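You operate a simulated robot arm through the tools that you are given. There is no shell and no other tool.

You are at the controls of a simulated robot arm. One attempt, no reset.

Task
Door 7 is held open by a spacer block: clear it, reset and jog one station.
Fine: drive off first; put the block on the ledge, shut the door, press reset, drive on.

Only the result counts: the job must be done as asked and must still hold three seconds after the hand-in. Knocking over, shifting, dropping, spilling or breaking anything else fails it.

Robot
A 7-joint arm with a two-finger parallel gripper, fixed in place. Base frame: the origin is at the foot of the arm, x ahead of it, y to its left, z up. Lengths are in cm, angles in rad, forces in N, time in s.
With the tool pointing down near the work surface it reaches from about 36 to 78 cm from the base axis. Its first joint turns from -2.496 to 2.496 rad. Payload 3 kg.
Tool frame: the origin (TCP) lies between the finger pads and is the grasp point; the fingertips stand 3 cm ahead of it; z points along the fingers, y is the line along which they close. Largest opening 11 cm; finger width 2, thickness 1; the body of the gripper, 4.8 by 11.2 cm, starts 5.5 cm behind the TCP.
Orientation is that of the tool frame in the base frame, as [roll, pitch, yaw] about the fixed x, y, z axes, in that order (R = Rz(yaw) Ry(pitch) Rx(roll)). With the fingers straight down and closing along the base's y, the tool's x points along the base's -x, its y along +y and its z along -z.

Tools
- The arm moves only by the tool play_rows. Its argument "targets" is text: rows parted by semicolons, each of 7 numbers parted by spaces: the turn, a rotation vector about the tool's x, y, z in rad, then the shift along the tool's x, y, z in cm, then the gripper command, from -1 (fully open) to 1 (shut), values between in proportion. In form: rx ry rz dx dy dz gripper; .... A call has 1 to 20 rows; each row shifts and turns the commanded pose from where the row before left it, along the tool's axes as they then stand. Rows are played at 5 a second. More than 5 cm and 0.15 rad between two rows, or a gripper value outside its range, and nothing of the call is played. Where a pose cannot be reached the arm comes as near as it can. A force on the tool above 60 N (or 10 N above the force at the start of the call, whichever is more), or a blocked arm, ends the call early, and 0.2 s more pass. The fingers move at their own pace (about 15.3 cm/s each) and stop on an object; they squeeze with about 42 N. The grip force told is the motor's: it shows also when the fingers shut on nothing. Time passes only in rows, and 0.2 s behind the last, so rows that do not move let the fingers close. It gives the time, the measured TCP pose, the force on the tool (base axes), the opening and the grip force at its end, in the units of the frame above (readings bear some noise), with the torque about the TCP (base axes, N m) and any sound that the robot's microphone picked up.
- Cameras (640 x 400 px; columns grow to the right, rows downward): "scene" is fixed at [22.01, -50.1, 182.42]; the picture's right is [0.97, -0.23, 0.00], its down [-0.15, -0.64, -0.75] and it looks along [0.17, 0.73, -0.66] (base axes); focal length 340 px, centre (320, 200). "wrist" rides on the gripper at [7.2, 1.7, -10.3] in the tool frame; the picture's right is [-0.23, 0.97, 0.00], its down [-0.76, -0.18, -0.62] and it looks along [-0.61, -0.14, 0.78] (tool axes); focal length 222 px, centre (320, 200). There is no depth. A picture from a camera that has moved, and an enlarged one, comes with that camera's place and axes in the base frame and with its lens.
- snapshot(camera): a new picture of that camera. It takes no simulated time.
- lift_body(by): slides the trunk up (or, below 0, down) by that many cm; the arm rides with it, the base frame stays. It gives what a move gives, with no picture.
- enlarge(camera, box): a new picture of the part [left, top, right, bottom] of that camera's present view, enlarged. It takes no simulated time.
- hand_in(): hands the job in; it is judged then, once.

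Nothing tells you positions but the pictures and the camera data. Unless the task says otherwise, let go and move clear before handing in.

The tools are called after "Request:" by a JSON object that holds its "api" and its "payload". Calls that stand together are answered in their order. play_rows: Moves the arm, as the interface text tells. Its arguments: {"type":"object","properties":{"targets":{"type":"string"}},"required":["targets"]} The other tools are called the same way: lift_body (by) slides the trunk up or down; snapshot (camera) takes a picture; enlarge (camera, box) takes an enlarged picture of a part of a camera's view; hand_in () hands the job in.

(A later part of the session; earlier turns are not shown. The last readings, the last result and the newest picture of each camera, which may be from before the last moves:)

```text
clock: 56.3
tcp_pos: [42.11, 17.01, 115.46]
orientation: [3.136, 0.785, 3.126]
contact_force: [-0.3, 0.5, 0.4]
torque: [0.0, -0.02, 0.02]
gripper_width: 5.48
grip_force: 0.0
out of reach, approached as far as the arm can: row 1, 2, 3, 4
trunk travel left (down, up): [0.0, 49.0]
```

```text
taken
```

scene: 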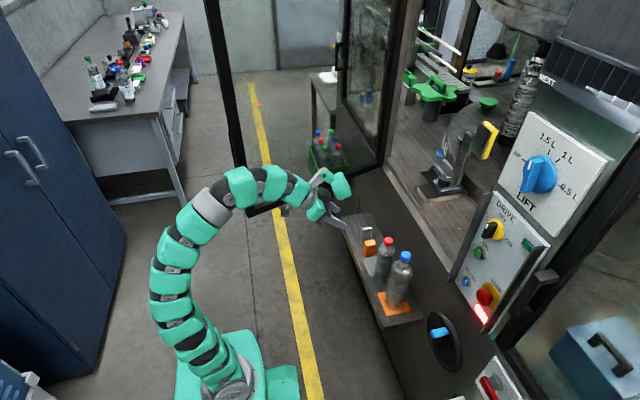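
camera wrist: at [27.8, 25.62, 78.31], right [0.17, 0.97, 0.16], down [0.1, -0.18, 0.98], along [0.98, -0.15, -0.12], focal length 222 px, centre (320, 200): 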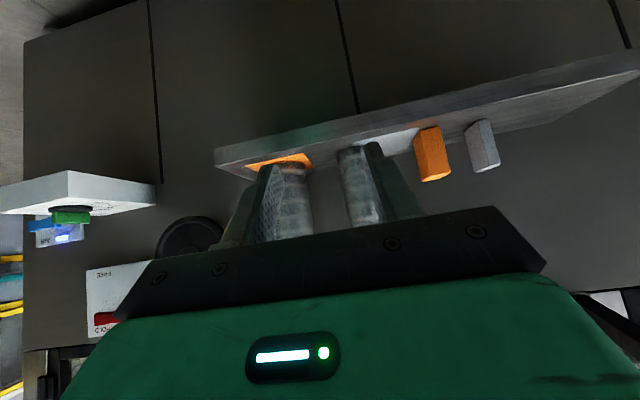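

Up to z=115 now, limited briefly by the inner reach. Continuing up to about z=146 and leveling the tool.

Request:
{"api": "play_rows", "payload": {"targets": "0 0 0 -2.2 -0.7 -2.2 0; 0 0 0 -2.2 -0.7 -2.2 0; 0 0 0 -2.2 -0.7 -2.2 0; 0 0 0 -2.2 -0.7 -2.2 0; 0 0 0 -2.2 -0.7 -2.2 0; 0 0 0 -2.2 -0.7 -2.2 0; 0 0 0 -2.2 -0.7 -2.2 0; 0 0 0 -2.2 -0.7 -2.2 0; 0 0 0 -2.2 -0.7 -2.2 0; 0 0 0 -2.2 -0.7 -2.2 0; 0 -0.098 0 0 0 0 -0.3; 0 -0.098 0 0 0 0 -0.5; 0 -0.098 0 0 0 0 -0.5; 0 -0.098 0 0 0 0 -0.5; 0 -0.098 0 0 0 0 -0.5; 0 -0.098 0 0 0 0 -0.5; 0 -0.098 0 0 0 0 -0.5; 0 -0.098 0 0 0 0 -0.5; 0 0 0 0 0 0 -0.5"}}

Request:
{"api": "snapshot", "payload": {"camera": "scene"}}

Request:
{"api": "snapshot", "payload": {"camera": "wrist"}}

```text
clock: 60.3
tcp_pos: [42.17, 10.74, 129.1]
orientation: [1.767, 1.568, 1.754]
contact_force: [-0.1, 0.0, 0.0]
torque: [0.01, 0.03, 0.04]
gripper_width: 8.25
grip_force: 0.0
out of reach, approached as far as the arm can: row 5, 6, 7, 8, 9, 10
trunk travel left (down, up): [0.0, 49.0]
```

```text
taken
```

scene: 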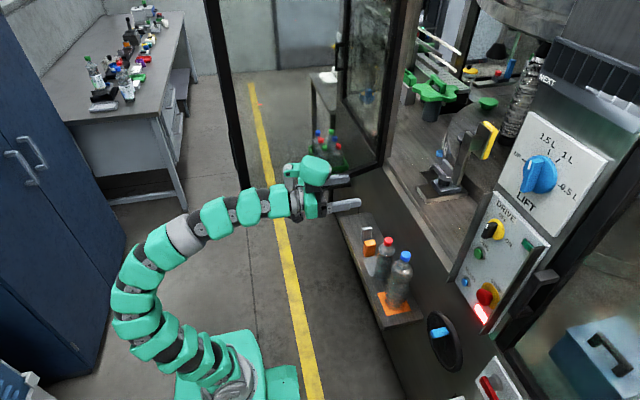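

```text
taken
camera wrist: at [31.88, 12.57, 121.88], right [0.01, 0.97, 0.23], down [-0.62, -0.18, 0.76], along [0.78, -0.15, 0.61], focal length 222 px, centre (320, 200)
```

wrist: 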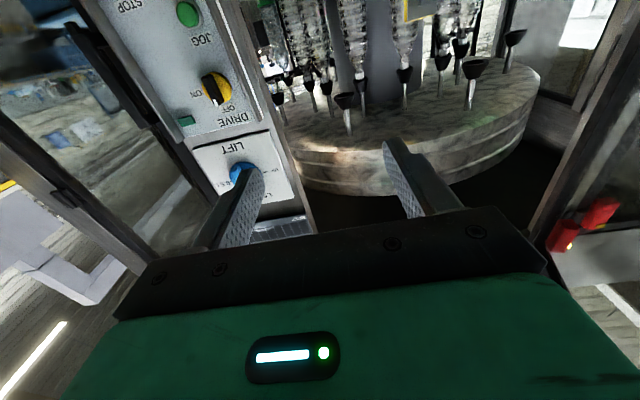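

The tool is level at z=129. Raising the trunk 14 cm puts it above the handle height with comfortable reach.

Request:
{"api": "lift_body", "payload": {"by": 14}}

Request:
{"api": "play_rows", "payload": {"targets": "-0.0 0 0 0 0 0 -0.5; -0.05 0 0 0 -1 -1.5 -0.5; -0.05 0 0 0 -1 -1.5 -0.5; -0.05 0 0 0 0 -2 -0.5; -0.05 0 0 0 0 -2 -0.5; -0.05 0 0 0 0 -2 -0.5; -0.05 0 0 0 0 -2 -0.5; 0 0 0 0 0 0 -0.5"}}

Request:
{"api": "snapshot", "payload": {"camera": "scene"}}

Request:
{"api": "snapshot", "payload": {"camera": "wrist"}}

```text
clock: 62.0
tcp_pos: [42.25, 10.6, 142.97]
orientation: [1.929, 1.568, 1.919]
contact_force: [-0.1, -0.4, 0.5]
torque: [-0.01, 0.0, -0.01]
gripper_width: 8.25
grip_force: 0.0
trunk travel left (down, up): [-14.0, 35.0]
```

```text
clock: 63.8
tcp_pos: [31.37, 7.32, 143.05]
orientation: [1.842, 1.566, 2.132]
contact_force: [0.8, 0.1, -0.3]
torque: [0.03, 0.01, -0.01]
gripper_width: 8.24
grip_force: 0.0
trunk travel left (down, up): [-14.0, 35.0]
```

```text
taken
```

scene: 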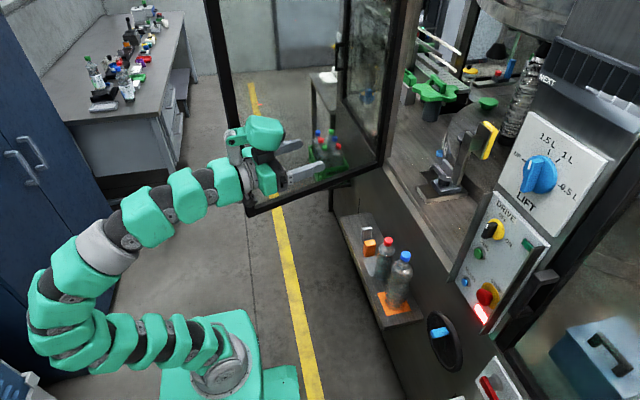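

```text
taken
camera wrist: at [20.88, 5.95, 135.89], right [-0.28, 0.93, 0.23], down [-0.54, -0.35, 0.76], along [0.79, 0.09, 0.61], focal length 222 px, centre (320, 200)
```

wrist: 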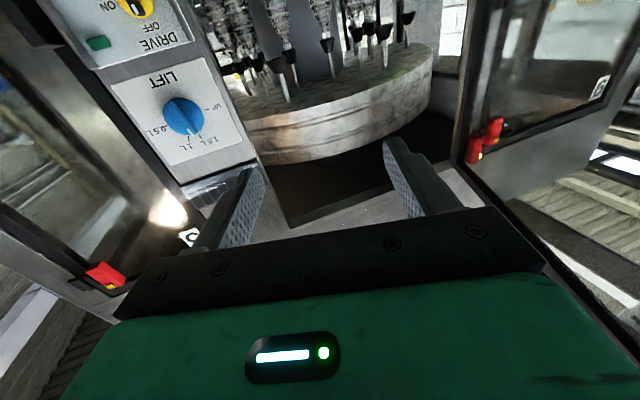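

The tool points along the door plane (yaw +0.3). I'll zoom on the free corner for stile thickness before moving in.

Request:
{"api": "enlarge", "payload": {"camera": "scene", "box": [225, 185, 275, 230]}}

Request:
{"api": "enlarge", "payload": {"camera": "scene", "box": [200, 60, 260, 120]}}

```text
8.89 times, centred on (250, 208) of scene
camera zoom: at [22.01, -50.1, 182.42], right [0.97, -0.23, 0.0], down [-0.15, -0.64, -0.75], along [0.17, 0.73, -0.66], focal length 3024 px, centre (942, 133)
```

zoom: 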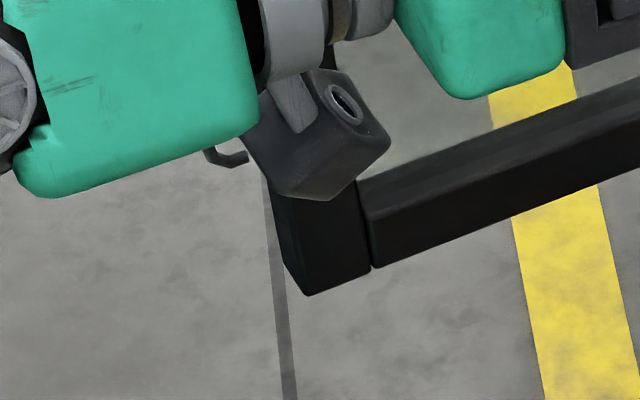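

```text
6.67 times, centred on (230, 90) of scene
camera zoom: at [22.01, -50.1, 182.42], right [0.97, -0.23, 0.0], down [-0.15, -0.64, -0.75], along [0.17, 0.73, -0.66], focal length 2268 px, centre (920, 933)
```

zoom: 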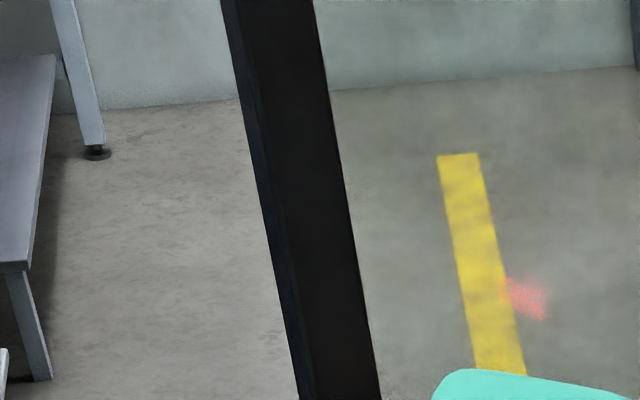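

The stile is about 2 cm thick and 2.6 cm wide, with its edge centred near (16.8,37.6). I'll move in two legs: sideways toward the door first, then back past its free edge.

Request:
{"api": "play_rows", "payload": {"targets": "0 0 0 0 2 0 -0.5; 0 0 0 0 2 0 -0.5; 0 0 0 0 2 0 -0.5; 0 0 0 0 2 0 -0.5; 0 0 0 0 2 0 -0.5; 0 0 0 0 2 0 -0.5; 0 0 0 0 2 0 -0.5; 0 0 0 0 2 -1 -0.5; 0 0 0 0 2 -1.5 -0.5; 0 0 0 0 1.5 -2 -0.5; 0 0 0 0 0 0 -0.5"}}

Request:
{"api": "snapshot", "payload": {"camera": "scene"}}

Request:
{"api": "snapshot", "payload": {"camera": "wrist"}}

```text
clock: 66.2
tcp_pos: [21.42, 24.7, 142.96]
orientation: [1.562, 1.565, 1.849]
contact_force: [-1.1, 0.1, -0.1]
torque: [0.04, -0.02, 0.04]
gripper_width: 8.25
grip_force: 0.0
trunk travel left (down, up): [-14.0, 35.0]
```

```text
taken
```

scene: 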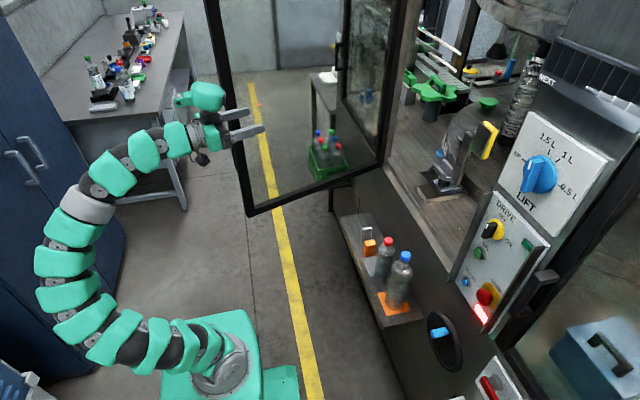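

```text
taken
camera wrist: at [11.04, 23.46, 135.91], right [-0.28, 0.93, 0.23], down [-0.55, -0.35, 0.76], along [0.79, 0.09, 0.61], focal length 222 px, centre (320, 200)
```

wrist: 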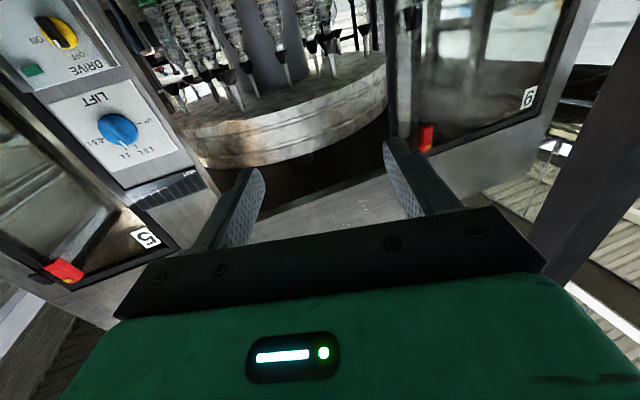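

Number labels are visible on the door frames. I'll zoom in to confirm which door is 7.

Request:
{"api": "enlarge", "payload": {"camera": "wrist", "box": [380, 40, 640, 240]}}

Request:
{"api": "enlarge", "payload": {"camera": "wrist", "box": [0, 180, 200, 320]}}

Request:
{"api": "enlarge", "payload": {"camera": "wrist", "box": [480, 60, 580, 140]}}

```text
2.00 times, centred on (510, 140) of wrist
camera zoom: at [11.04, 23.46, 135.91], right [-0.28, 0.93, 0.23], down [-0.55, -0.35, 0.76], along [0.79, 0.09, 0.61], focal length 444 px, centre (-60, 320)
```

zoom: 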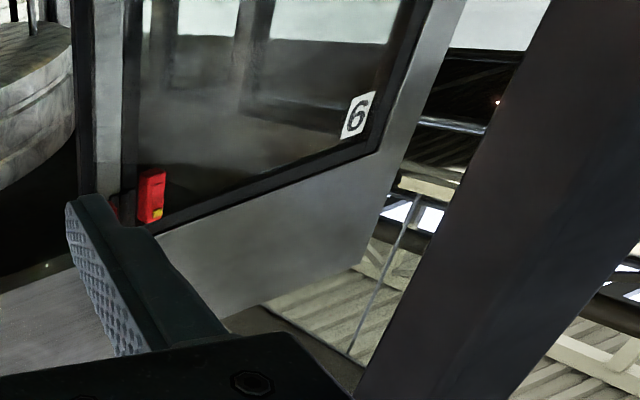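

```text
2.86 times, centred on (100, 250) of wrist
camera zoom: at [11.04, 23.46, 135.91], right [-0.28, 0.93, 0.23], down [-0.55, -0.35, 0.76], along [0.79, 0.09, 0.61], focal length 635 px, centre (949, 57)
```

zoom: 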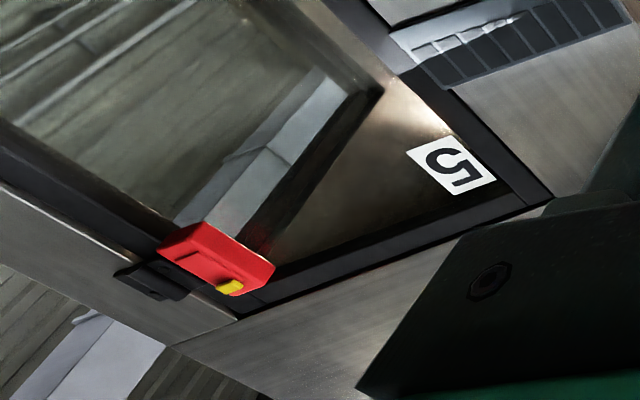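

```text
5.00 times, centred on (530, 100) of wrist
camera zoom: at [11.04, 23.46, 135.91], right [-0.28, 0.93, 0.23], down [-0.55, -0.35, 0.76], along [0.79, 0.09, 0.61], focal length 1111 px, centre (-730, 700)
```

zoom: 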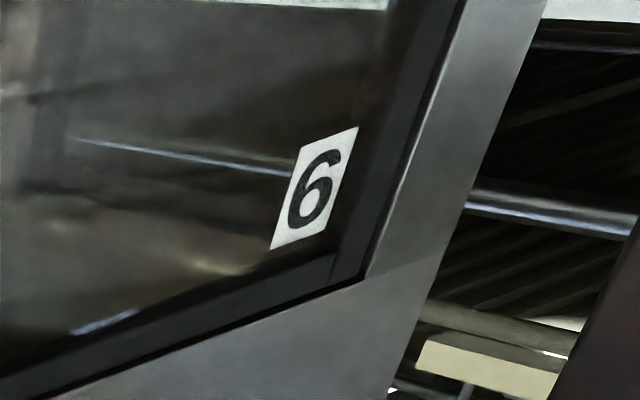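

The neighbours carry labels 5 and (read right way up) 9, so the open middle door is door 7. I'll slide back past its free edge, then sideways into line with it.

Request:
{"api": "play_rows", "payload": {"targets": "0 0 0 0 0.5 -1.9 -0.5; 0 0 0 0 0.5 -1.9 -0.5; 0 0 0 0 0.5 -1.9 -0.5; 0 0 0 0 0.5 -1.9 -0.5; 0 0 0 0 0.5 -1.9 -0.5; 0 0 0 0 0.5 -1.9 -0.5; 0 0 0 0 1.75 0 -0.5; 0 0 0 0 1.75 0 -0.5; 0 0 0 0 1.75 0 -0.5; 0 0 0 0 0 0 -0.5"}}

Request:
{"api": "snapshot", "payload": {"camera": "scene"}}

Request:
{"api": "snapshot", "payload": {"camera": "wrist"}}

```text
clock: 68.4
tcp_pos: [8.24, 29.43, 142.92]
orientation: [1.781, 1.565, 2.072]
contact_force: [0.5, -0.4, -0.1]
torque: [0.01, 0.03, 0.03]
gripper_width: 8.24
grip_force: 0.1
trunk travel left (down, up): [-14.0, 35.0]
```

```text
taken
```

scene: 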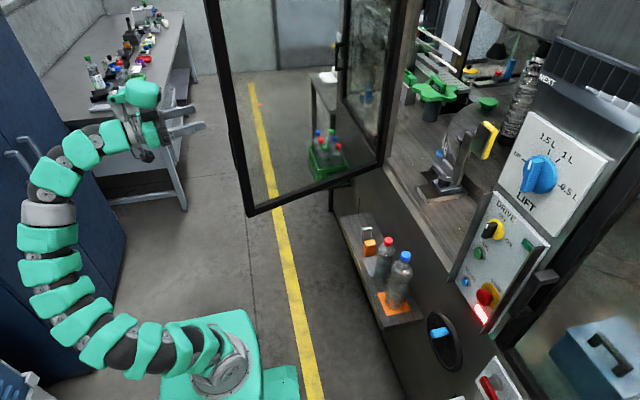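

```text
taken
camera wrist: at [-2.27, 28.05, 135.89], right [-0.28, 0.93, 0.23], down [-0.54, -0.35, 0.76], along [0.79, 0.09, 0.61], focal length 222 px, centre (320, 200)
```

wrist: 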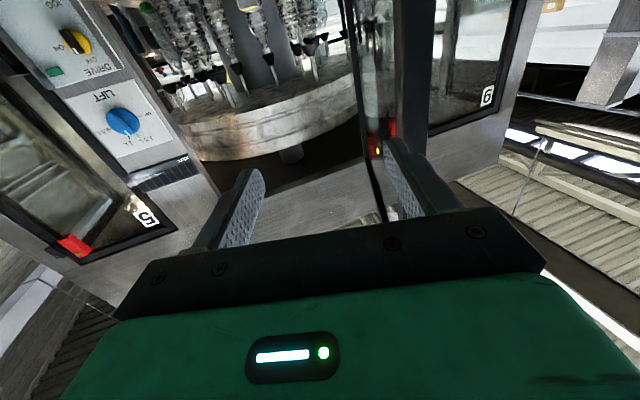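

The door is now nearly edge-on in the wrist view. I'll enlarge to align the fingers to its stile.

Request:
{"api": "enlarge", "payload": {"camera": "wrist", "box": [300, 0, 520, 220]}}

Request:
{"api": "enlarge", "payload": {"camera": "scene", "box": [100, 60, 280, 230]}}

```text
1.82 times, centred on (410, 110) of wrist
camera zoom: at [-2.27, 28.05, 135.89], right [-0.28, 0.93, 0.23], down [-0.54, -0.35, 0.76], along [0.79, 0.09, 0.61], focal length 404 px, centre (156, 364)
```

zoom: 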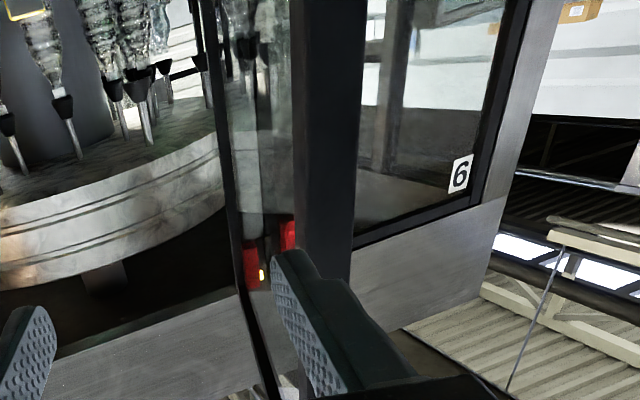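

```text
2.35 times, centred on (190, 145) of scene
camera zoom: at [22.01, -50.1, 182.42], right [0.97, -0.23, 0.0], down [-0.15, -0.64, -0.75], along [0.17, 0.73, -0.66], focal length 800 px, centre (626, 329)
```

zoom: 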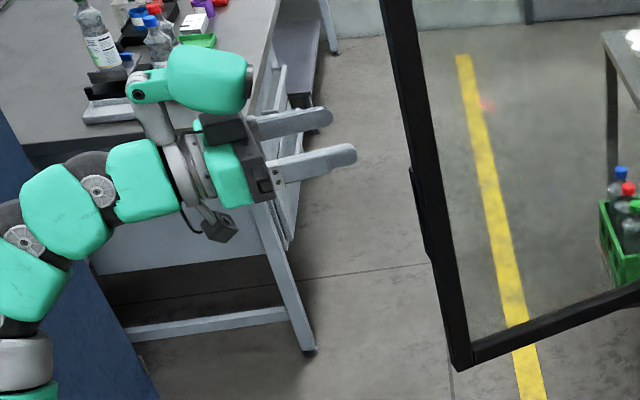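

Combining both cameras puts the door's free edge at about (16.3,41.5), bottom z≈97, hinge about (74.5,60) and radius about 60. The fingers need to go 9 cm further sideways to straddle it.

Request:
{"api": "play_rows", "payload": {"targets": "0 0 0 0 1.8 0 -0.5; 0 0 0 0 1.8 0 -0.5; 0 0 0 0 1.8 0 -0.5; 0 0 0 0 1.8 0 -0.5; 0 0 0 0 1.8 0 -0.5; 0 0 0 0 0 0 -0.5"}}

Request:
{"api": "snapshot", "payload": {"camera": "wrist"}}

Request:
{"api": "snapshot", "payload": {"camera": "scene"}}

```text
clock: 69.8
tcp_pos: [5.7, 37.9, 143.36]
orientation: [1.676, 1.568, 1.966]
contact_force: [-0.9, -0.1, -0.4]
torque: [0.01, -0.02, 0.01]
gripper_width: 8.25
grip_force: 0.0
trunk travel left (down, up): [-14.0, 35.0]
```

```text
taken
camera wrist: at [-4.73, 36.74, 136.11], right [-0.28, 0.93, 0.23], down [-0.55, -0.35, 0.76], along [0.79, 0.09, 0.61], focal length 222 px, centre (320, 200)
```

wrist: 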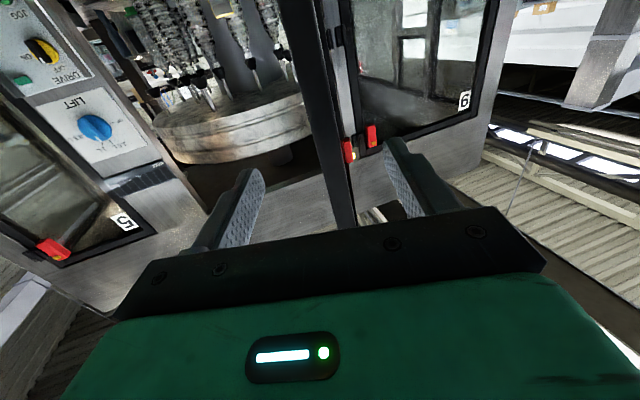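

```text
taken
```

scene: 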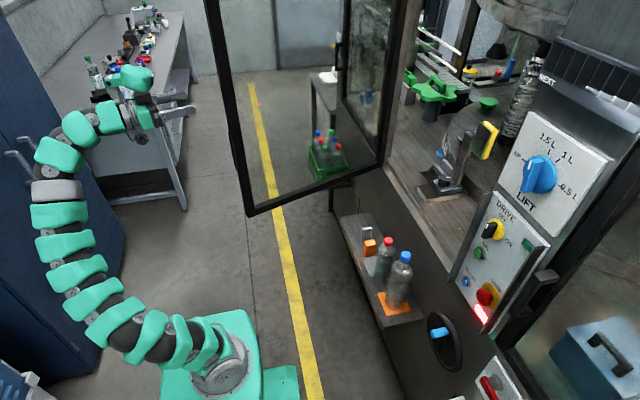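

The stile is centred between the open fingers. Advancing so the fingertips pass either side of it, above the handle.

Request:
{"api": "play_rows", "payload": {"targets": "0 0 0 0 0.1 1.75 -0.5; 0 0 0 0 0.1 1.75 -0.5; 0 0 0 0 0 1.75 -0.5; 0 0 0 0 0 1.75 -0.5; 0 0 0 0 0 1.75 -0.5; 0 0 0 0 0 1.75 -0.5; 0 0 0 0 0 0 -0.5"}}

Request:
{"api": "snapshot", "payload": {"camera": "wrist"}}

Request:
{"api": "snapshot", "payload": {"camera": "scene"}}

Request:
{"api": "enlarge", "payload": {"camera": "scene", "box": [120, 30, 300, 150]}}

```text
clock: 71.4
tcp_pos: [15.59, 41.19, 143.13]
orientation: [1.478, 1.566, 1.766]
contact_force: [-0.3, -0.1, 0.2]
torque: [0.01, 0.01, 0.0]
gripper_width: 8.24
grip_force: 0.0
trunk travel left (down, up): [-14.0, 35.0]
```

```text
taken
camera wrist: at [5.17, 39.98, 136.05], right [-0.28, 0.93, 0.23], down [-0.55, -0.35, 0.76], along [0.79, 0.09, 0.61], focal length 222 px, centre (320, 200)
```

wrist: 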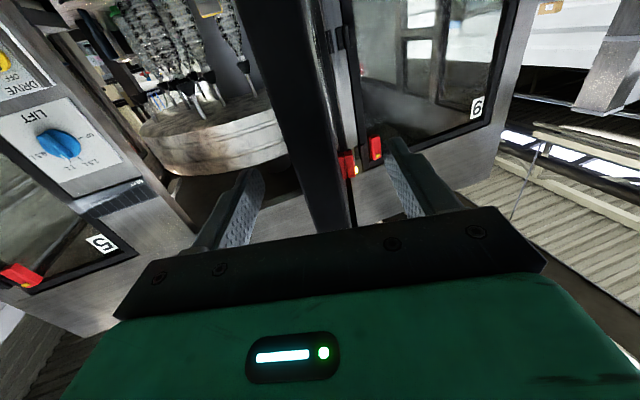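

```text
taken
```

scene: 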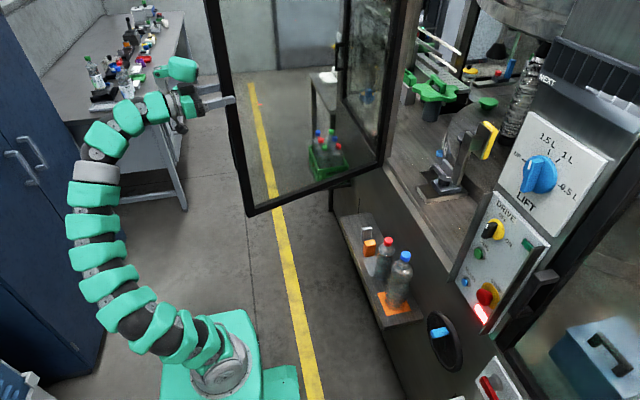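

```text
3.33 times, centred on (210, 90) of scene
camera zoom: at [22.01, -50.1, 182.42], right [0.97, -0.23, 0.0], down [-0.15, -0.64, -0.75], along [0.17, 0.73, -0.66], focal length 1134 px, centre (687, 567)
```

zoom: 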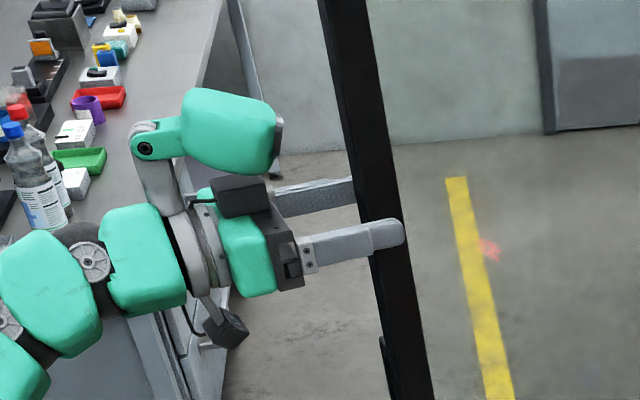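

The fingers straddle the stile with one on each face. I'll narrow them to a loose 4 cm gap, then swing the door a few steps around the hinge while turning the tool with it.

Request:
{"api": "play_rows", "payload": {"targets": "0 0 0 0 0 0 0.27; 0 0 0 0 0 0 0.27; -0.04 0 0 0 -2.47 0.05 0.27; -0.04 0 0 0 -2.47 0.05 0.27; -0.04 0 0 0 -2.47 0.05 0.27; -0.04 0 0 0 -2.47 0.05 0.27; 0 0 0 0 0 0 0.27"}}

Request:
{"api": "snapshot", "payload": {"camera": "wrist"}}

Request:
{"api": "snapshot", "payload": {"camera": "scene"}}

```text
clock: 73.0
tcp_pos: [19.2, 32.0, 142.95]
orientation: [1.413, 1.567, 1.863]
contact_force: [-0.1, 0.3, -0.6]
torque: [-0.06, 0.02, 0.0]
gripper_width: 4.01
grip_force: 0.1
trunk travel left (down, up): [-14.0, 35.0]
```

```text
taken
camera wrist: at [9.07, 29.11, 135.9], right [-0.42, 0.88, 0.23], down [-0.48, -0.43, 0.76], along [0.77, 0.21, 0.61], focal length 222 px, centre (320, 200)
```

wrist: 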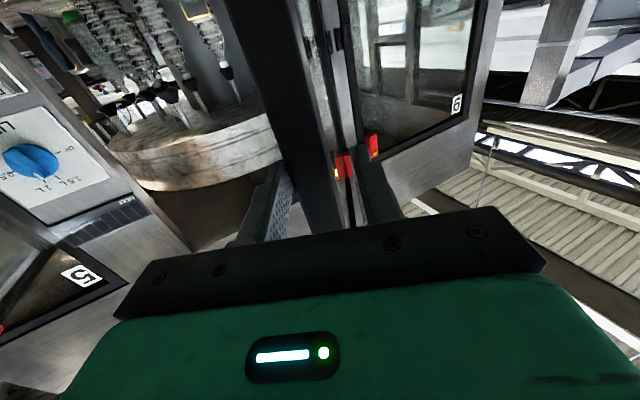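

```text
taken
```

scene: 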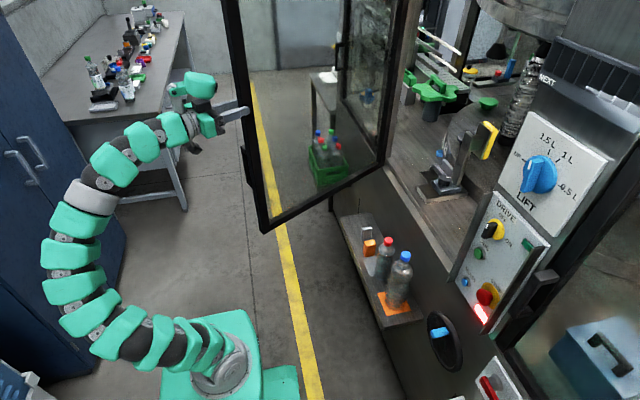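

The door is swinging in with almost no force. Continuing along the arc.

Request:
{"api": "play_rows", "payload": {"targets": "-0.05 0 0 0 -3.05 0.08 0.27; -0.05 0 0 0 -3.05 0.08 0.27; -0.05 0 0 0 -3.05 0.08 0.27; -0.05 0 0 0 -3.05 0.08 0.27; -0.05 0 0 0 -3.05 0.08 0.27; 0 0 0 0 0 0 0.27"}}

Request:
{"api": "snapshot", "payload": {"camera": "wrist"}}

Request:
{"api": "snapshot", "payload": {"camera": "scene"}}

```text
clock: 74.4
tcp_pos: [27.27, 19.03, 143.04]
orientation: [1.008, 1.566, 1.706]
contact_force: [-0.7, -0.5, 0.4]
torque: [0.01, 0.02, 0.0]
gripper_width: 4.02
grip_force: 0.0
trunk travel left (down, up): [-14.0, 35.0]
```

```text
taken
camera wrist: at [18.3, 13.77, 135.87], right [-0.63, 0.74, 0.23], down [-0.36, -0.54, 0.76], along [0.69, 0.39, 0.61], focal length 222 px, centre (320, 200)
```

wrist: 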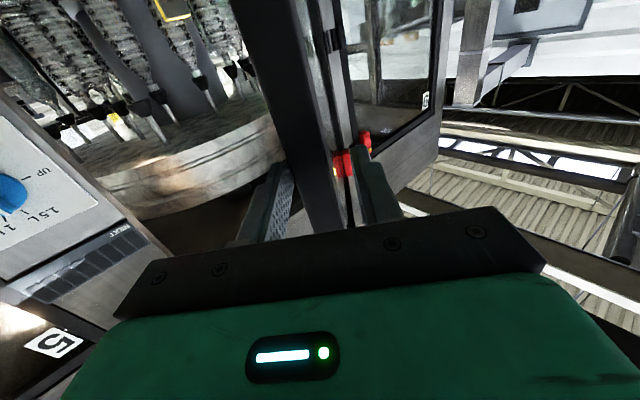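

```text
taken
```

scene: 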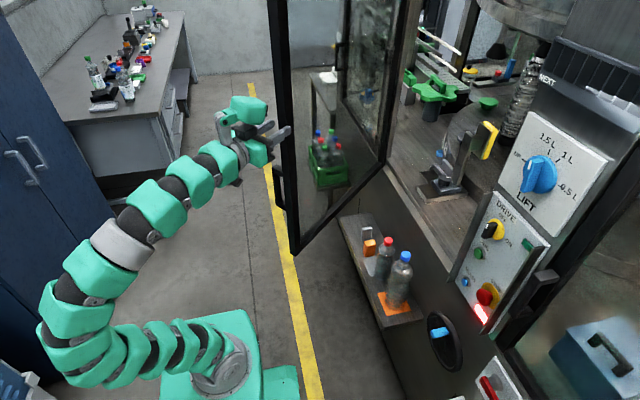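

Door at about 48° and still captured. Continuing the swing.

Request:
{"api": "play_rows", "payload": {"targets": "-0.05 0 0 0 -3.05 0.12 0.27; -0.05 0 0 0 -3.05 0.12 0.27; -0.05 0 0 0 -3.05 0.12 0.27; -0.05 0 0 0 -3.05 0.12 0.27; 0 0 0 0 0 0 0.27"}}

Request:
{"api": "snapshot", "payload": {"camera": "wrist"}}

Request:
{"api": "snapshot", "payload": {"camera": "scene"}}

```text
clock: 75.6
tcp_pos: [36.57, 11.06, 142.94]
orientation: [1.184, 1.567, 2.087]
contact_force: [0.4, 0.8, 0.2]
torque: [-0.04, 0.02, 0.01]
gripper_width: 4.04
grip_force: 0.3
trunk travel left (down, up): [-14.0, 35.0]
```

```text
taken
camera wrist: at [28.75, 4.03, 135.81], right [-0.76, 0.6, 0.23], down [-0.25, -0.6, 0.76], along [0.6, 0.52, 0.61], focal length 222 px, centre (320, 200)
```

wrist: 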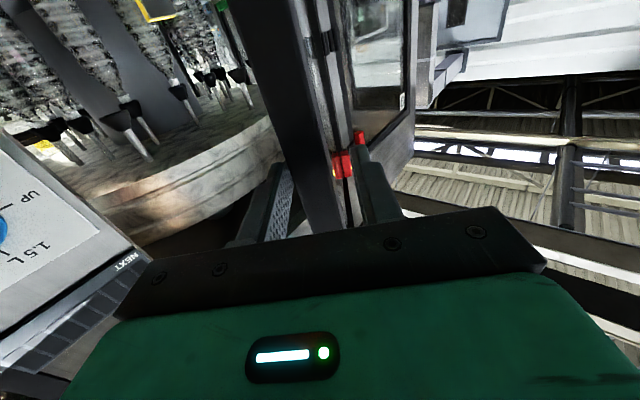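

```text
taken
```

scene: 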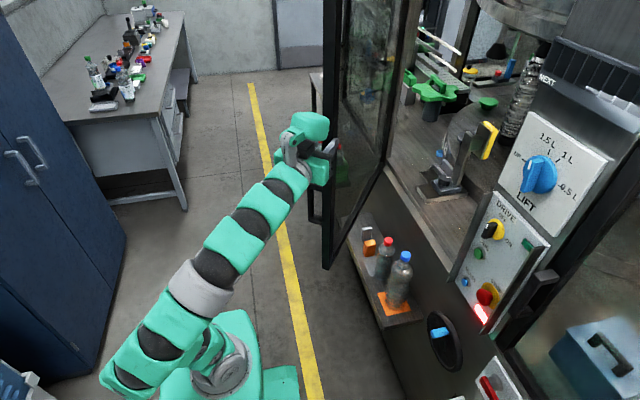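

About 37° open now. Four more steps.

Request:
{"api": "play_rows", "payload": {"targets": "-0.05 0 0 0 -3.05 0.12 0.27; -0.05 0 0 0 -3.05 0.12 0.27; -0.05 0 0 0 -3.05 0.12 0.27; -0.05 0 0 0 -3.05 0.12 0.27; -0.05 0 0 0 -3.05 0.12 0.27; 0 0 0 0 0 0 0.27"}}

Request:
{"api": "snapshot", "payload": {"camera": "wrist"}}

Request:
{"api": "snapshot", "payload": {"camera": "scene"}}

```text
clock: 77.0
tcp_pos: [49.5, 3.24, 143.0]
orientation: [0.647, 1.567, 1.797]
contact_force: [-0.3, -0.5, -0.2]
torque: [-0.01, -0.01, -0.04]
gripper_width: 4.01
grip_force: 0.0
trunk travel left (down, up): [-14.0, 35.0]
```

```text
taken
camera wrist: at [43.69, -5.46, 135.84], right [-0.89, 0.4, 0.23], down [-0.09, -0.64, 0.76], along [0.45, 0.65, 0.61], focal length 222 px, centre (320, 200)
```

wrist: 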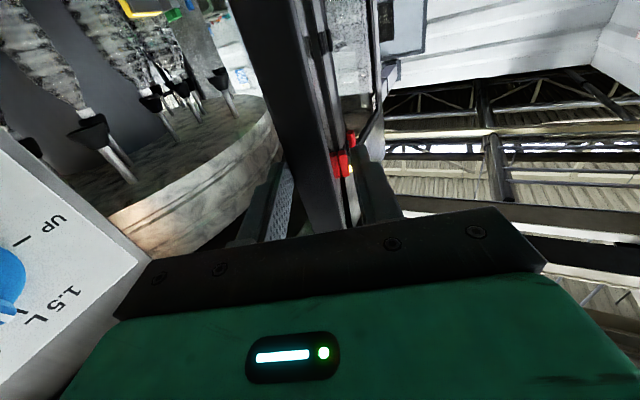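

```text
taken
```

scene: 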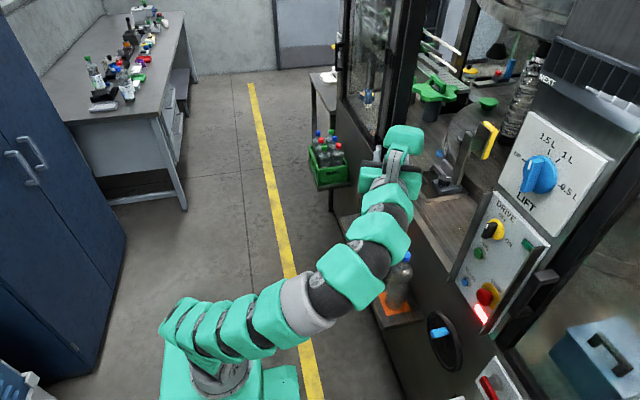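

The door is about 24° open. I'll withdraw the fingers off its edge, then reorient and push it shut from the outside.

Request:
{"api": "play_rows", "payload": {"targets": "0 0 0 0 0 0 0; 0 0 0 0 0 -1.5 0; 0 0 0 0 0 -2 0; 0 0 0 0 0 -2 0; 0 0 0 0 0 -1.5 0; 0 0 0 0 0 0 0"}}

Request:
{"api": "snapshot", "payload": {"camera": "wrist"}}

Request:
{"api": "snapshot", "payload": {"camera": "scene"}}

```text
clock: 78.4
tcp_pos: [46.54, -3.17, 143.04]
orientation: [0.725, 1.568, 1.875]
contact_force: [-0.1, -0.1, 0.7]
torque: [0.0, -0.03, 0.01]
gripper_width: 5.51
grip_force: 0.1
trunk travel left (down, up): [-14.0, 35.0]
```

```text
taken
camera wrist: at [40.67, -11.86, 135.86], right [-0.89, 0.4, 0.23], down [-0.09, -0.64, 0.76], along [0.45, 0.65, 0.61], focal length 222 px, centre (320, 200)
```

wrist: 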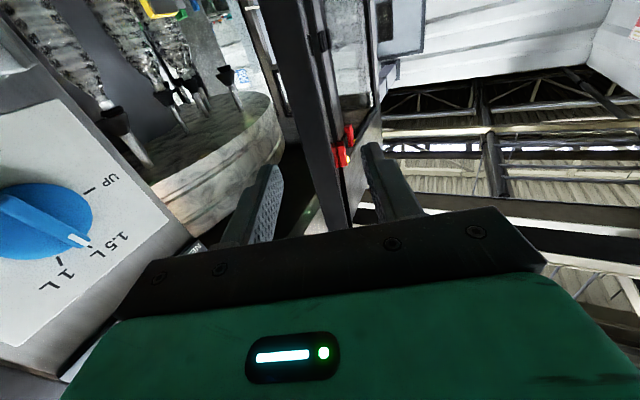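

```text
taken
```

scene: 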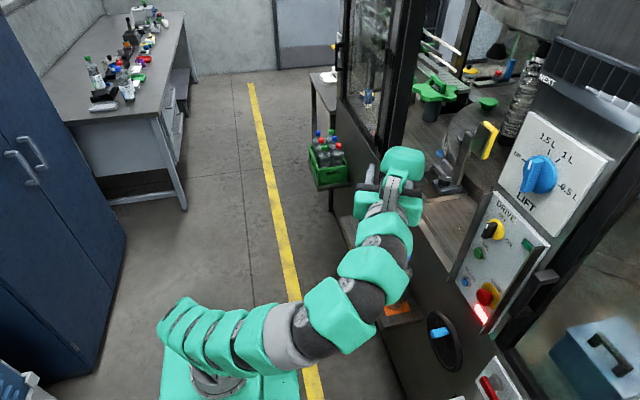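

Clear of the edge. I'll step out toward −x, turn the tool to point straight at the machine and close the fingers for pushing.

Request:
{"api": "play_rows", "payload": {"targets": "0 0 0 0 1.83 -0.8 0.3; 0 0 0 0 1.83 -0.8 0.6; 0 0 0 0 1.83 -0.8 1; 0 0 0 0 1.83 -0.8 1; 0.0963 0 0 0 0 0 1; 0.0963 0 0 0 0 0 1; 0.0963 0 0 0 0 0 1; 0.0963 0 0 0 0 0 1; 0.0963 0 0 0 0 0 1; 0.0963 0 0 0 0 0 1; 0.0963 0 0 0 0 0 1; 0.0963 0 0 0 0 0 1; 0.0963 0 0 0 0 0 1; 0.0963 0 0 0 0 0 1; 0.0963 0 0 0 0 0 1; 0.0963 0 0 0 0 0 1; 0 0 0 0 0 0 1"}}

Request:
{"api": "snapshot", "payload": {"camera": "wrist"}}

Request:
{"api": "snapshot", "payload": {"camera": "scene"}}

```text
clock: 82.0
tcp_pos: [38.74, -3.1, 142.98]
orientation: [1.708, 1.567, 1.701]
contact_force: [0.2, -0.1, -0.8]
torque: [0.0, -0.01, 0.01]
gripper_width: 0.0
grip_force: 37.9
trunk travel left (down, up): [-14.0, 35.0]
```

```text
taken
camera wrist: at [28.3, -1.3, 135.9], right [0.01, 0.97, 0.23], down [-0.62, -0.18, 0.76], along [0.78, -0.15, 0.61], focal length 222 px, centre (320, 200)
```

wrist: 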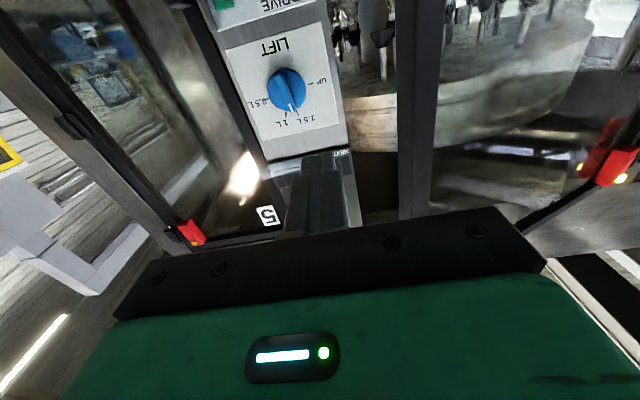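

```text
taken
```

scene: 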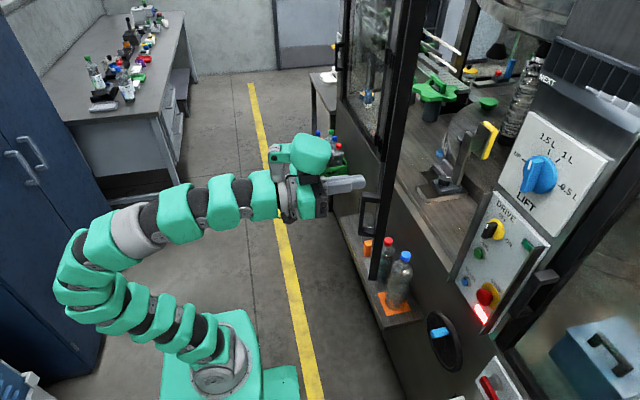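

Door 7 now hangs about 24° open with its handle facing the arm. I'll measure the stile and handle before pushing.

Request:
{"api": "enlarge", "payload": {"camera": "scene", "box": [320, 150, 440, 300]}}

Request:
{"api": "enlarge", "payload": {"camera": "wrist", "box": [300, 0, 520, 220]}}

```text
2.67 times, centred on (380, 225) of scene
camera zoom: at [22.01, -50.1, 182.42], right [0.97, -0.23, 0.0], down [-0.15, -0.64, -0.75], along [0.17, 0.73, -0.66], focal length 907 px, centre (160, 133)
```

zoom: 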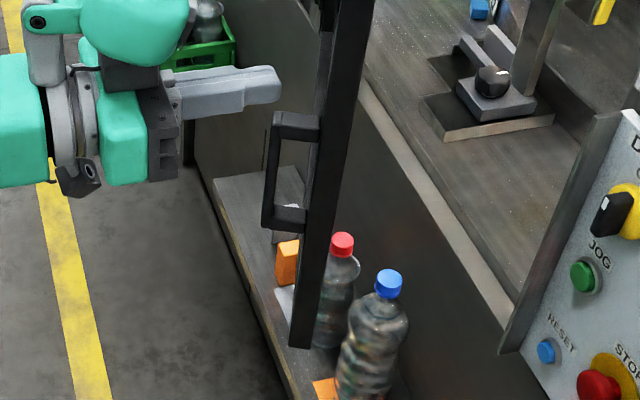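

```text
1.82 times, centred on (410, 110) of wrist
camera zoom: at [28.3, -1.3, 135.9], right [0.01, 0.97, 0.23], down [-0.62, -0.18, 0.76], along [0.78, -0.15, 0.61], focal length 404 px, centre (156, 364)
```

zoom: 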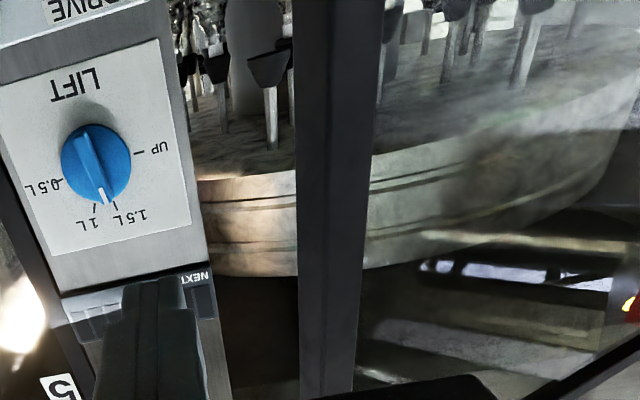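

The stile's outer face is centred near (50.7,6.4). I'll line the closed fingertips up with it at z≈138, above the handle top (about 132).

Request:
{"api": "play_rows", "payload": {"targets": "0 0 0 1 1.88 0 1; 0 0 0 1 1.88 0 1; 0 0 0 1 1.88 0 1; 0 0 0 1 1.88 0 1; 0 0 0 1 1.88 0 1; 0 0 0 0 0 2 1; 0 0 0 0 0 2 1; 0 0 0 0 0 1.5 1; 0 0 0 0 0 0 1"}}

Request:
{"api": "snapshot", "payload": {"camera": "wrist"}}

Request:
{"api": "enlarge", "payload": {"camera": "scene", "box": [300, 100, 440, 300]}}

```text
clock: 84.0
tcp_pos: [44.16, 6.22, 138.09]
orientation: [1.706, 1.568, 1.7]
contact_force: [-0.7, -0.5, 0.5]
torque: [0.04, 0.04, 0.0]
gripper_width: 0.0
grip_force: 37.5
trunk travel left (down, up): [-14.0, 35.0]
```

```text
taken
camera wrist: at [33.78, 8.05, 130.95], right [0.01, 0.97, 0.23], down [-0.62, -0.18, 0.76], along [0.78, -0.15, 0.61], focal length 222 px, centre (320, 200)
```

wrist: 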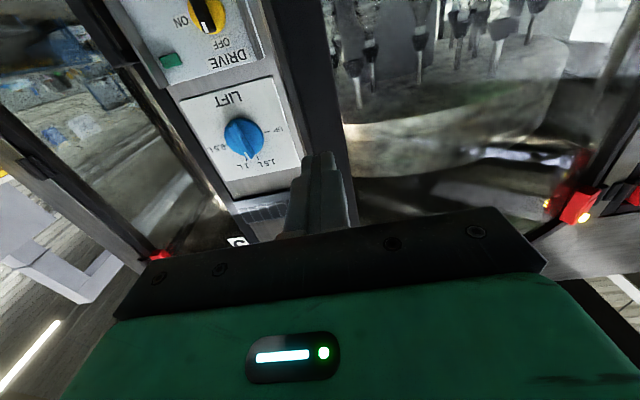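

```text
2.00 times, centred on (370, 200) of scene
camera zoom: at [22.01, -50.1, 182.42], right [0.97, -0.23, 0.0], down [-0.15, -0.64, -0.75], along [0.17, 0.73, -0.66], focal length 680 px, centre (220, 200)
```

zoom: 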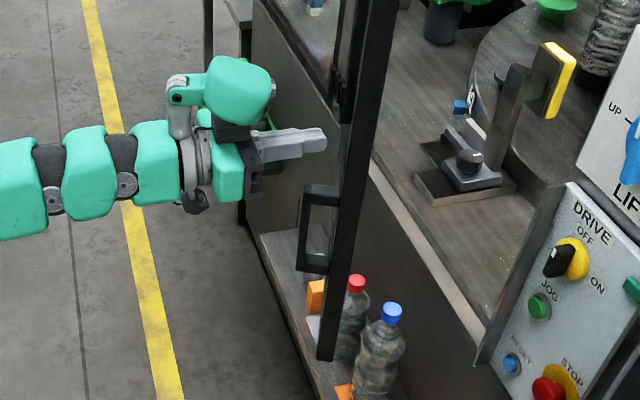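

The fingertips are about 3 cm from the stile. Pushing forward now, drifting slightly toward −y to follow the arc.

Request:
{"api": "play_rows", "payload": {"targets": "0 0 0 0 0 1.8 1; 0 0 0 0 -0.2 2 1; 0 0 0 0 -0.4 2 1; 0 0 0 0 -0.5 2 1; 0 0 0 0 -0.5 2 1; 0 0 0 0 -0.5 2 1; 0 0 0 0 0 0 1"}}

Request:
{"api": "snapshot", "payload": {"camera": "wrist"}}

Request:
{"api": "enlarge", "payload": {"camera": "scene", "box": [320, 100, 520, 300]}}

```text
clock: 85.6
tcp_pos: [56.1, 4.08, 137.99]
orientation: [1.96, 1.568, 1.954]
contact_force: [0.6, 0.3, -0.4]
torque: [-0.02, -0.01, 0.04]
gripper_width: 0.0
grip_force: 37.5
trunk travel left (down, up): [-14.0, 35.0]
```

```text
taken
camera wrist: at [45.64, 5.86, 130.82], right [0.01, 0.97, 0.23], down [-0.62, -0.18, 0.76], along [0.78, -0.15, 0.61], focal length 222 px, centre (320, 200)
```

wrist: 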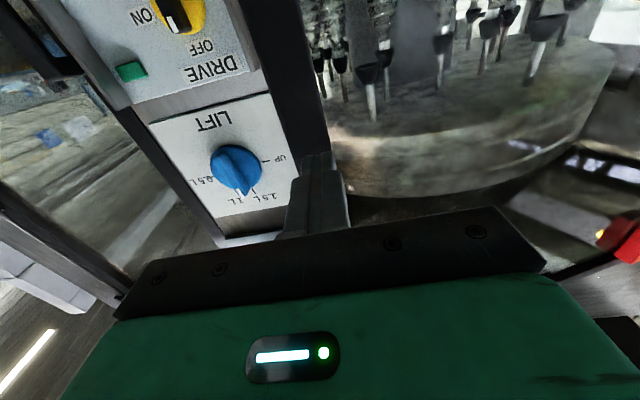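

```text
2.00 times, centred on (420, 200) of scene
camera zoom: at [22.01, -50.1, 182.42], right [0.97, -0.23, 0.0], down [-0.15, -0.64, -0.75], along [0.17, 0.73, -0.66], focal length 680 px, centre (120, 200)
```

zoom: 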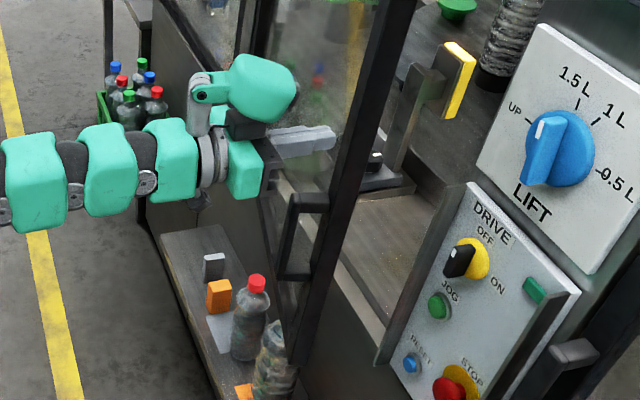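

The door follows. Its lower edge passes above the bottle caps (about 94 against 97 or more). Pushing on in smaller steps.

Request:
{"api": "play_rows", "payload": {"targets": "0 0 0 0 -0.35 1.5 1; 0 0 0 0 -0.3 1.5 1; 0 0 0 0 -0.3 1.5 1; 0 0 0 0 -0.2 1.5 1; 0 0 0 0 0 0 1"}}

Request:
{"api": "snapshot", "payload": {"camera": "wrist"}}

Request:
{"api": "enlarge", "payload": {"camera": "scene", "box": [340, 100, 540, 300]}}

```text
clock: 86.8
tcp_pos: [62.0, 2.79, 138.04]
orientation: [1.852, 1.568, 1.844]
contact_force: [-0.1, -0.1, 1.4]
torque: [-0.01, 0.04, 0.0]
gripper_width: 0.0
grip_force: 38.0
trunk travel left (down, up): [-14.0, 35.0]
```

```text
taken
camera wrist: at [51.7, 4.66, 130.84], right [0.01, 0.97, 0.23], down [-0.62, -0.18, 0.76], along [0.78, -0.15, 0.61], focal length 222 px, centre (320, 200)
```

wrist: 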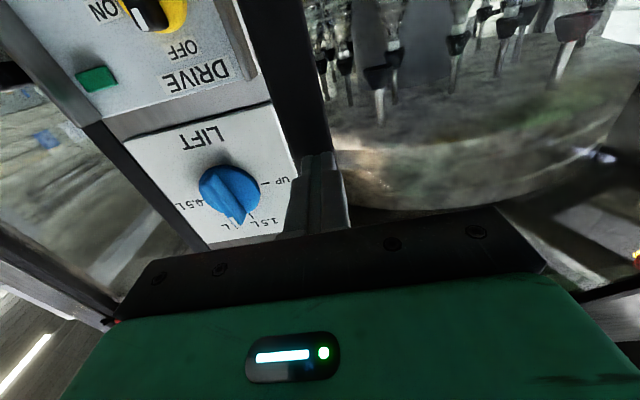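

```text
2.00 times, centred on (440, 200) of scene
camera zoom: at [22.01, -50.1, 182.42], right [0.97, -0.23, 0.0], down [-0.15, -0.64, -0.75], along [0.17, 0.73, -0.66], focal length 680 px, centre (80, 200)
```

zoom: 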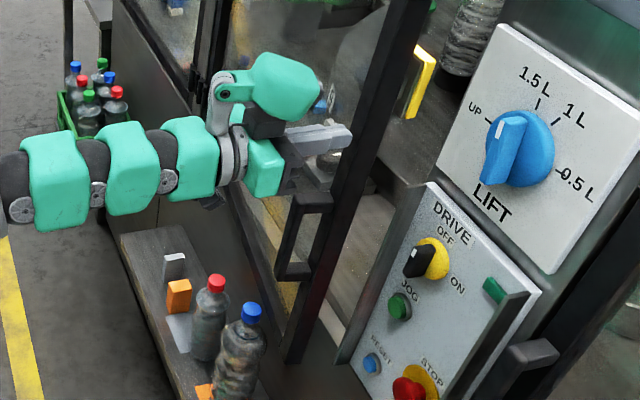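

Bottles are fine and the door is nearly home. Continuing gently.

Request:
{"api": "play_rows", "payload": {"targets": "0 0 0 0 -0.2 1.2 1; 0 0 0 0 -0.2 1.2 1; 0 0 0 0 -0.1 1.2 1; 0 0 0 0 -0.1 1.2 1; 0 0 0 0 0 0.8 1; 0 0 0 0 0 0 1"}}

Request:
{"api": "snapshot", "payload": {"camera": "wrist"}}

Request:
{"api": "enlarge", "payload": {"camera": "scene", "box": [360, 100, 560, 300]}}

```text
clock: 88.2
tcp_pos: [67.65, 2.22, 137.83]
orientation: [2.152, 1.565, 2.145]
contact_force: [-0.9, 0.1, 0.1]
torque: [-0.02, 0.0, -0.05]
gripper_width: 0.0
grip_force: 37.2
trunk travel left (down, up): [-14.0, 35.0]
```

```text
taken
camera wrist: at [57.34, 3.98, 130.75], right [0.01, 0.97, 0.23], down [-0.62, -0.18, 0.76], along [0.78, -0.15, 0.6], focal length 222 px, centre (320, 200)
```

wrist: 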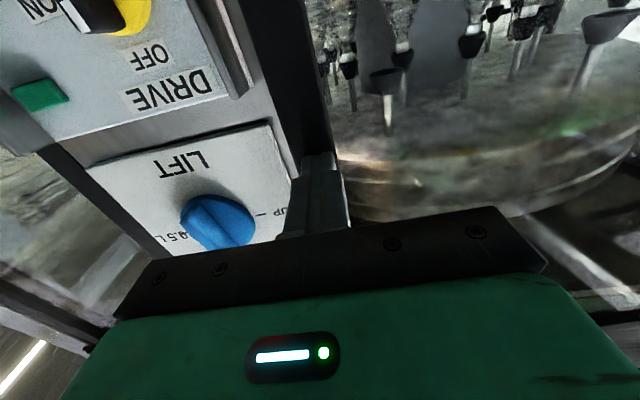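

```text
2.00 times, centred on (460, 200) of scene
camera zoom: at [22.01, -50.1, 182.42], right [0.97, -0.23, 0.0], down [-0.15, -0.64, -0.75], along [0.17, 0.73, -0.66], focal length 680 px, centre (40, 200)
```

zoom: 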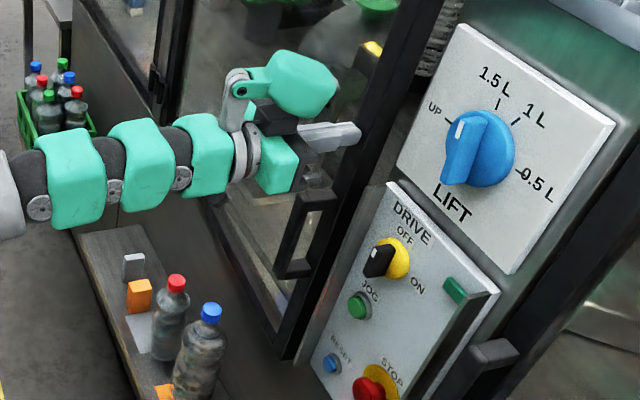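

Tips at x≈70.7, with a few centimetres left. Pushing in small steps until it seats.

Request:
{"api": "play_rows", "payload": {"targets": "0 0 0 0 0 0.7 1; 0 0 0 0 0 0.7 1; 0 0 0 0 0 0.7 1; 0 0 0 0 0 0.5 1; 0 0 0 0 0 0 1"}}

Request:
{"api": "enlarge", "payload": {"camera": "scene", "box": [360, 100, 560, 300]}}

```text
clock: 89.4
tcp_pos: [70.15, 2.09, 137.96]
orientation: [2.095, 1.566, 2.088]
contact_force: [0.3, -0.4, 0.5]
torque: [0.01, 0.01, 0.01]
gripper_width: 0.02
grip_force: 37.3
trunk travel left (down, up): [-14.0, 35.0]
```

```text
2.00 times, centred on (460, 200) of scene
camera zoom: at [22.01, -50.1, 182.42], right [0.97, -0.23, 0.0], down [-0.15, -0.64, -0.75], along [0.17, 0.73, -0.66], focal length 680 px, centre (40, 200)
```

zoom: 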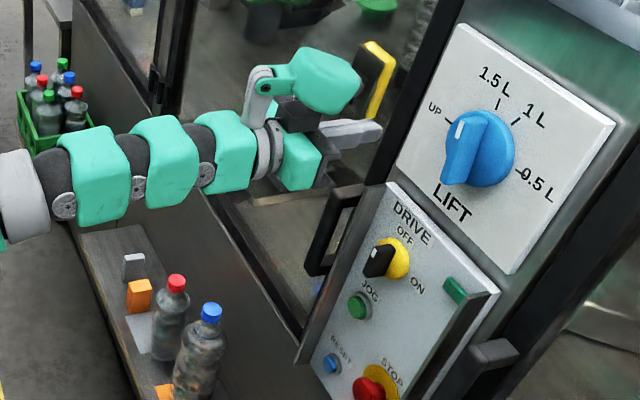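

Request:
{"api": "play_rows", "payload": {"targets": "0 0 0 0 0 0.6 1; 0 0 0 0 0 0.6 1; 0 0 0 0 0 0.5 1; 0 0 0 0 0 0 1"}}

Request:
{"api": "enlarge", "payload": {"camera": "scene", "box": [360, 100, 560, 300]}}

Request:
{"api": "snapshot", "payload": {"camera": "wrist"}}

```text
clock: 90.4
tcp_pos: [71.95, 2.14, 138.14]
orientation: [1.867, 1.567, 1.861]
contact_force: [0.3, -0.4, 0.3]
torque: [-0.04, -0.02, 0.01]
gripper_width: 0.0
grip_force: 37.6
trunk travel left (down, up): [-14.0, 35.0]
```

```text
2.00 times, centred on (460, 200) of scene
camera zoom: at [22.01, -50.1, 182.42], right [0.97, -0.23, 0.0], down [-0.15, -0.64, -0.75], along [0.17, 0.73, -0.66], focal length 680 px, centre (40, 200)
```

zoom: 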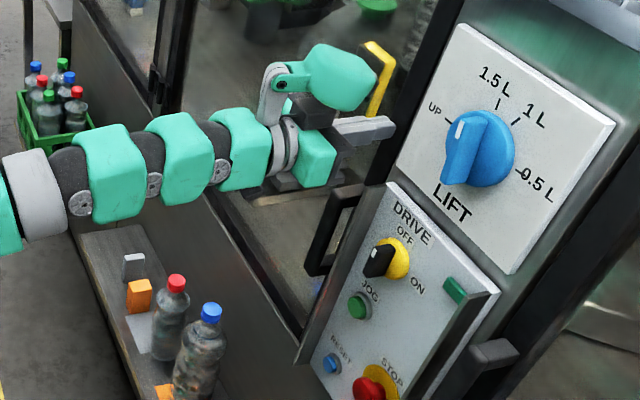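

```text
taken
camera wrist: at [61.57, 3.98, 130.88], right [0.01, 0.97, 0.23], down [-0.62, -0.18, 0.76], along [0.78, -0.15, 0.61], focal length 222 px, centre (320, 200)
```

wrist: 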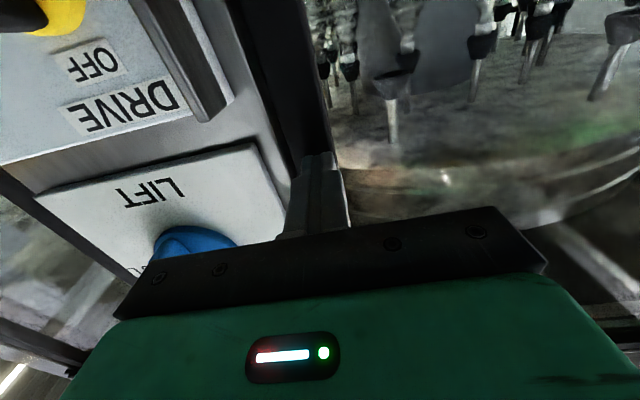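

The handle hasn't moved between the last two views, so the door may already be seated with the fingers not touching. I'll creep forward until I feel contact.

Request:
{"api": "play_rows", "payload": {"targets": "0 0 0 0 0 0.4 1; 0 0 0 0 0 0.4 1; 0 0 0 0 0 0.3 1; 0 0 0 0 0 0 1"}}

Request:
{"api": "enlarge", "payload": {"camera": "scene", "box": [380, 120, 480, 260]}}

```text
clock: 91.2
tcp_pos: [72.29, 2.11, 138.01]
orientation: [2.711, 1.563, 2.703]
contact_force: [-48.9, 0.0, -15.5]
torque: [0.05, 0.01, 0.07]
gripper_width: 0.0
grip_force: 37.5
trunk travel left (down, up): [-14.0, 35.0]
stopped in row 3: the force on the tool passed its limit at 66 N (the readings are from after the stop); the commanded pose is now the measured one
```

```text
2.86 times, centred on (430, 190) of scene
camera zoom: at [22.01, -50.1, 182.42], right [0.97, -0.23, 0.0], down [-0.15, -0.64, -0.75], along [0.17, 0.73, -0.66], focal length 972 px, centre (6, 229)
```

zoom: 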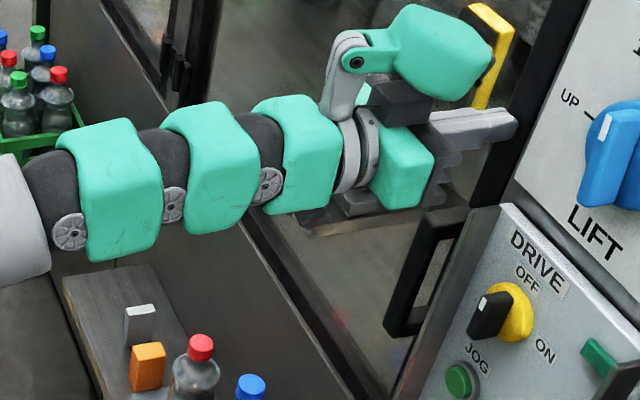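

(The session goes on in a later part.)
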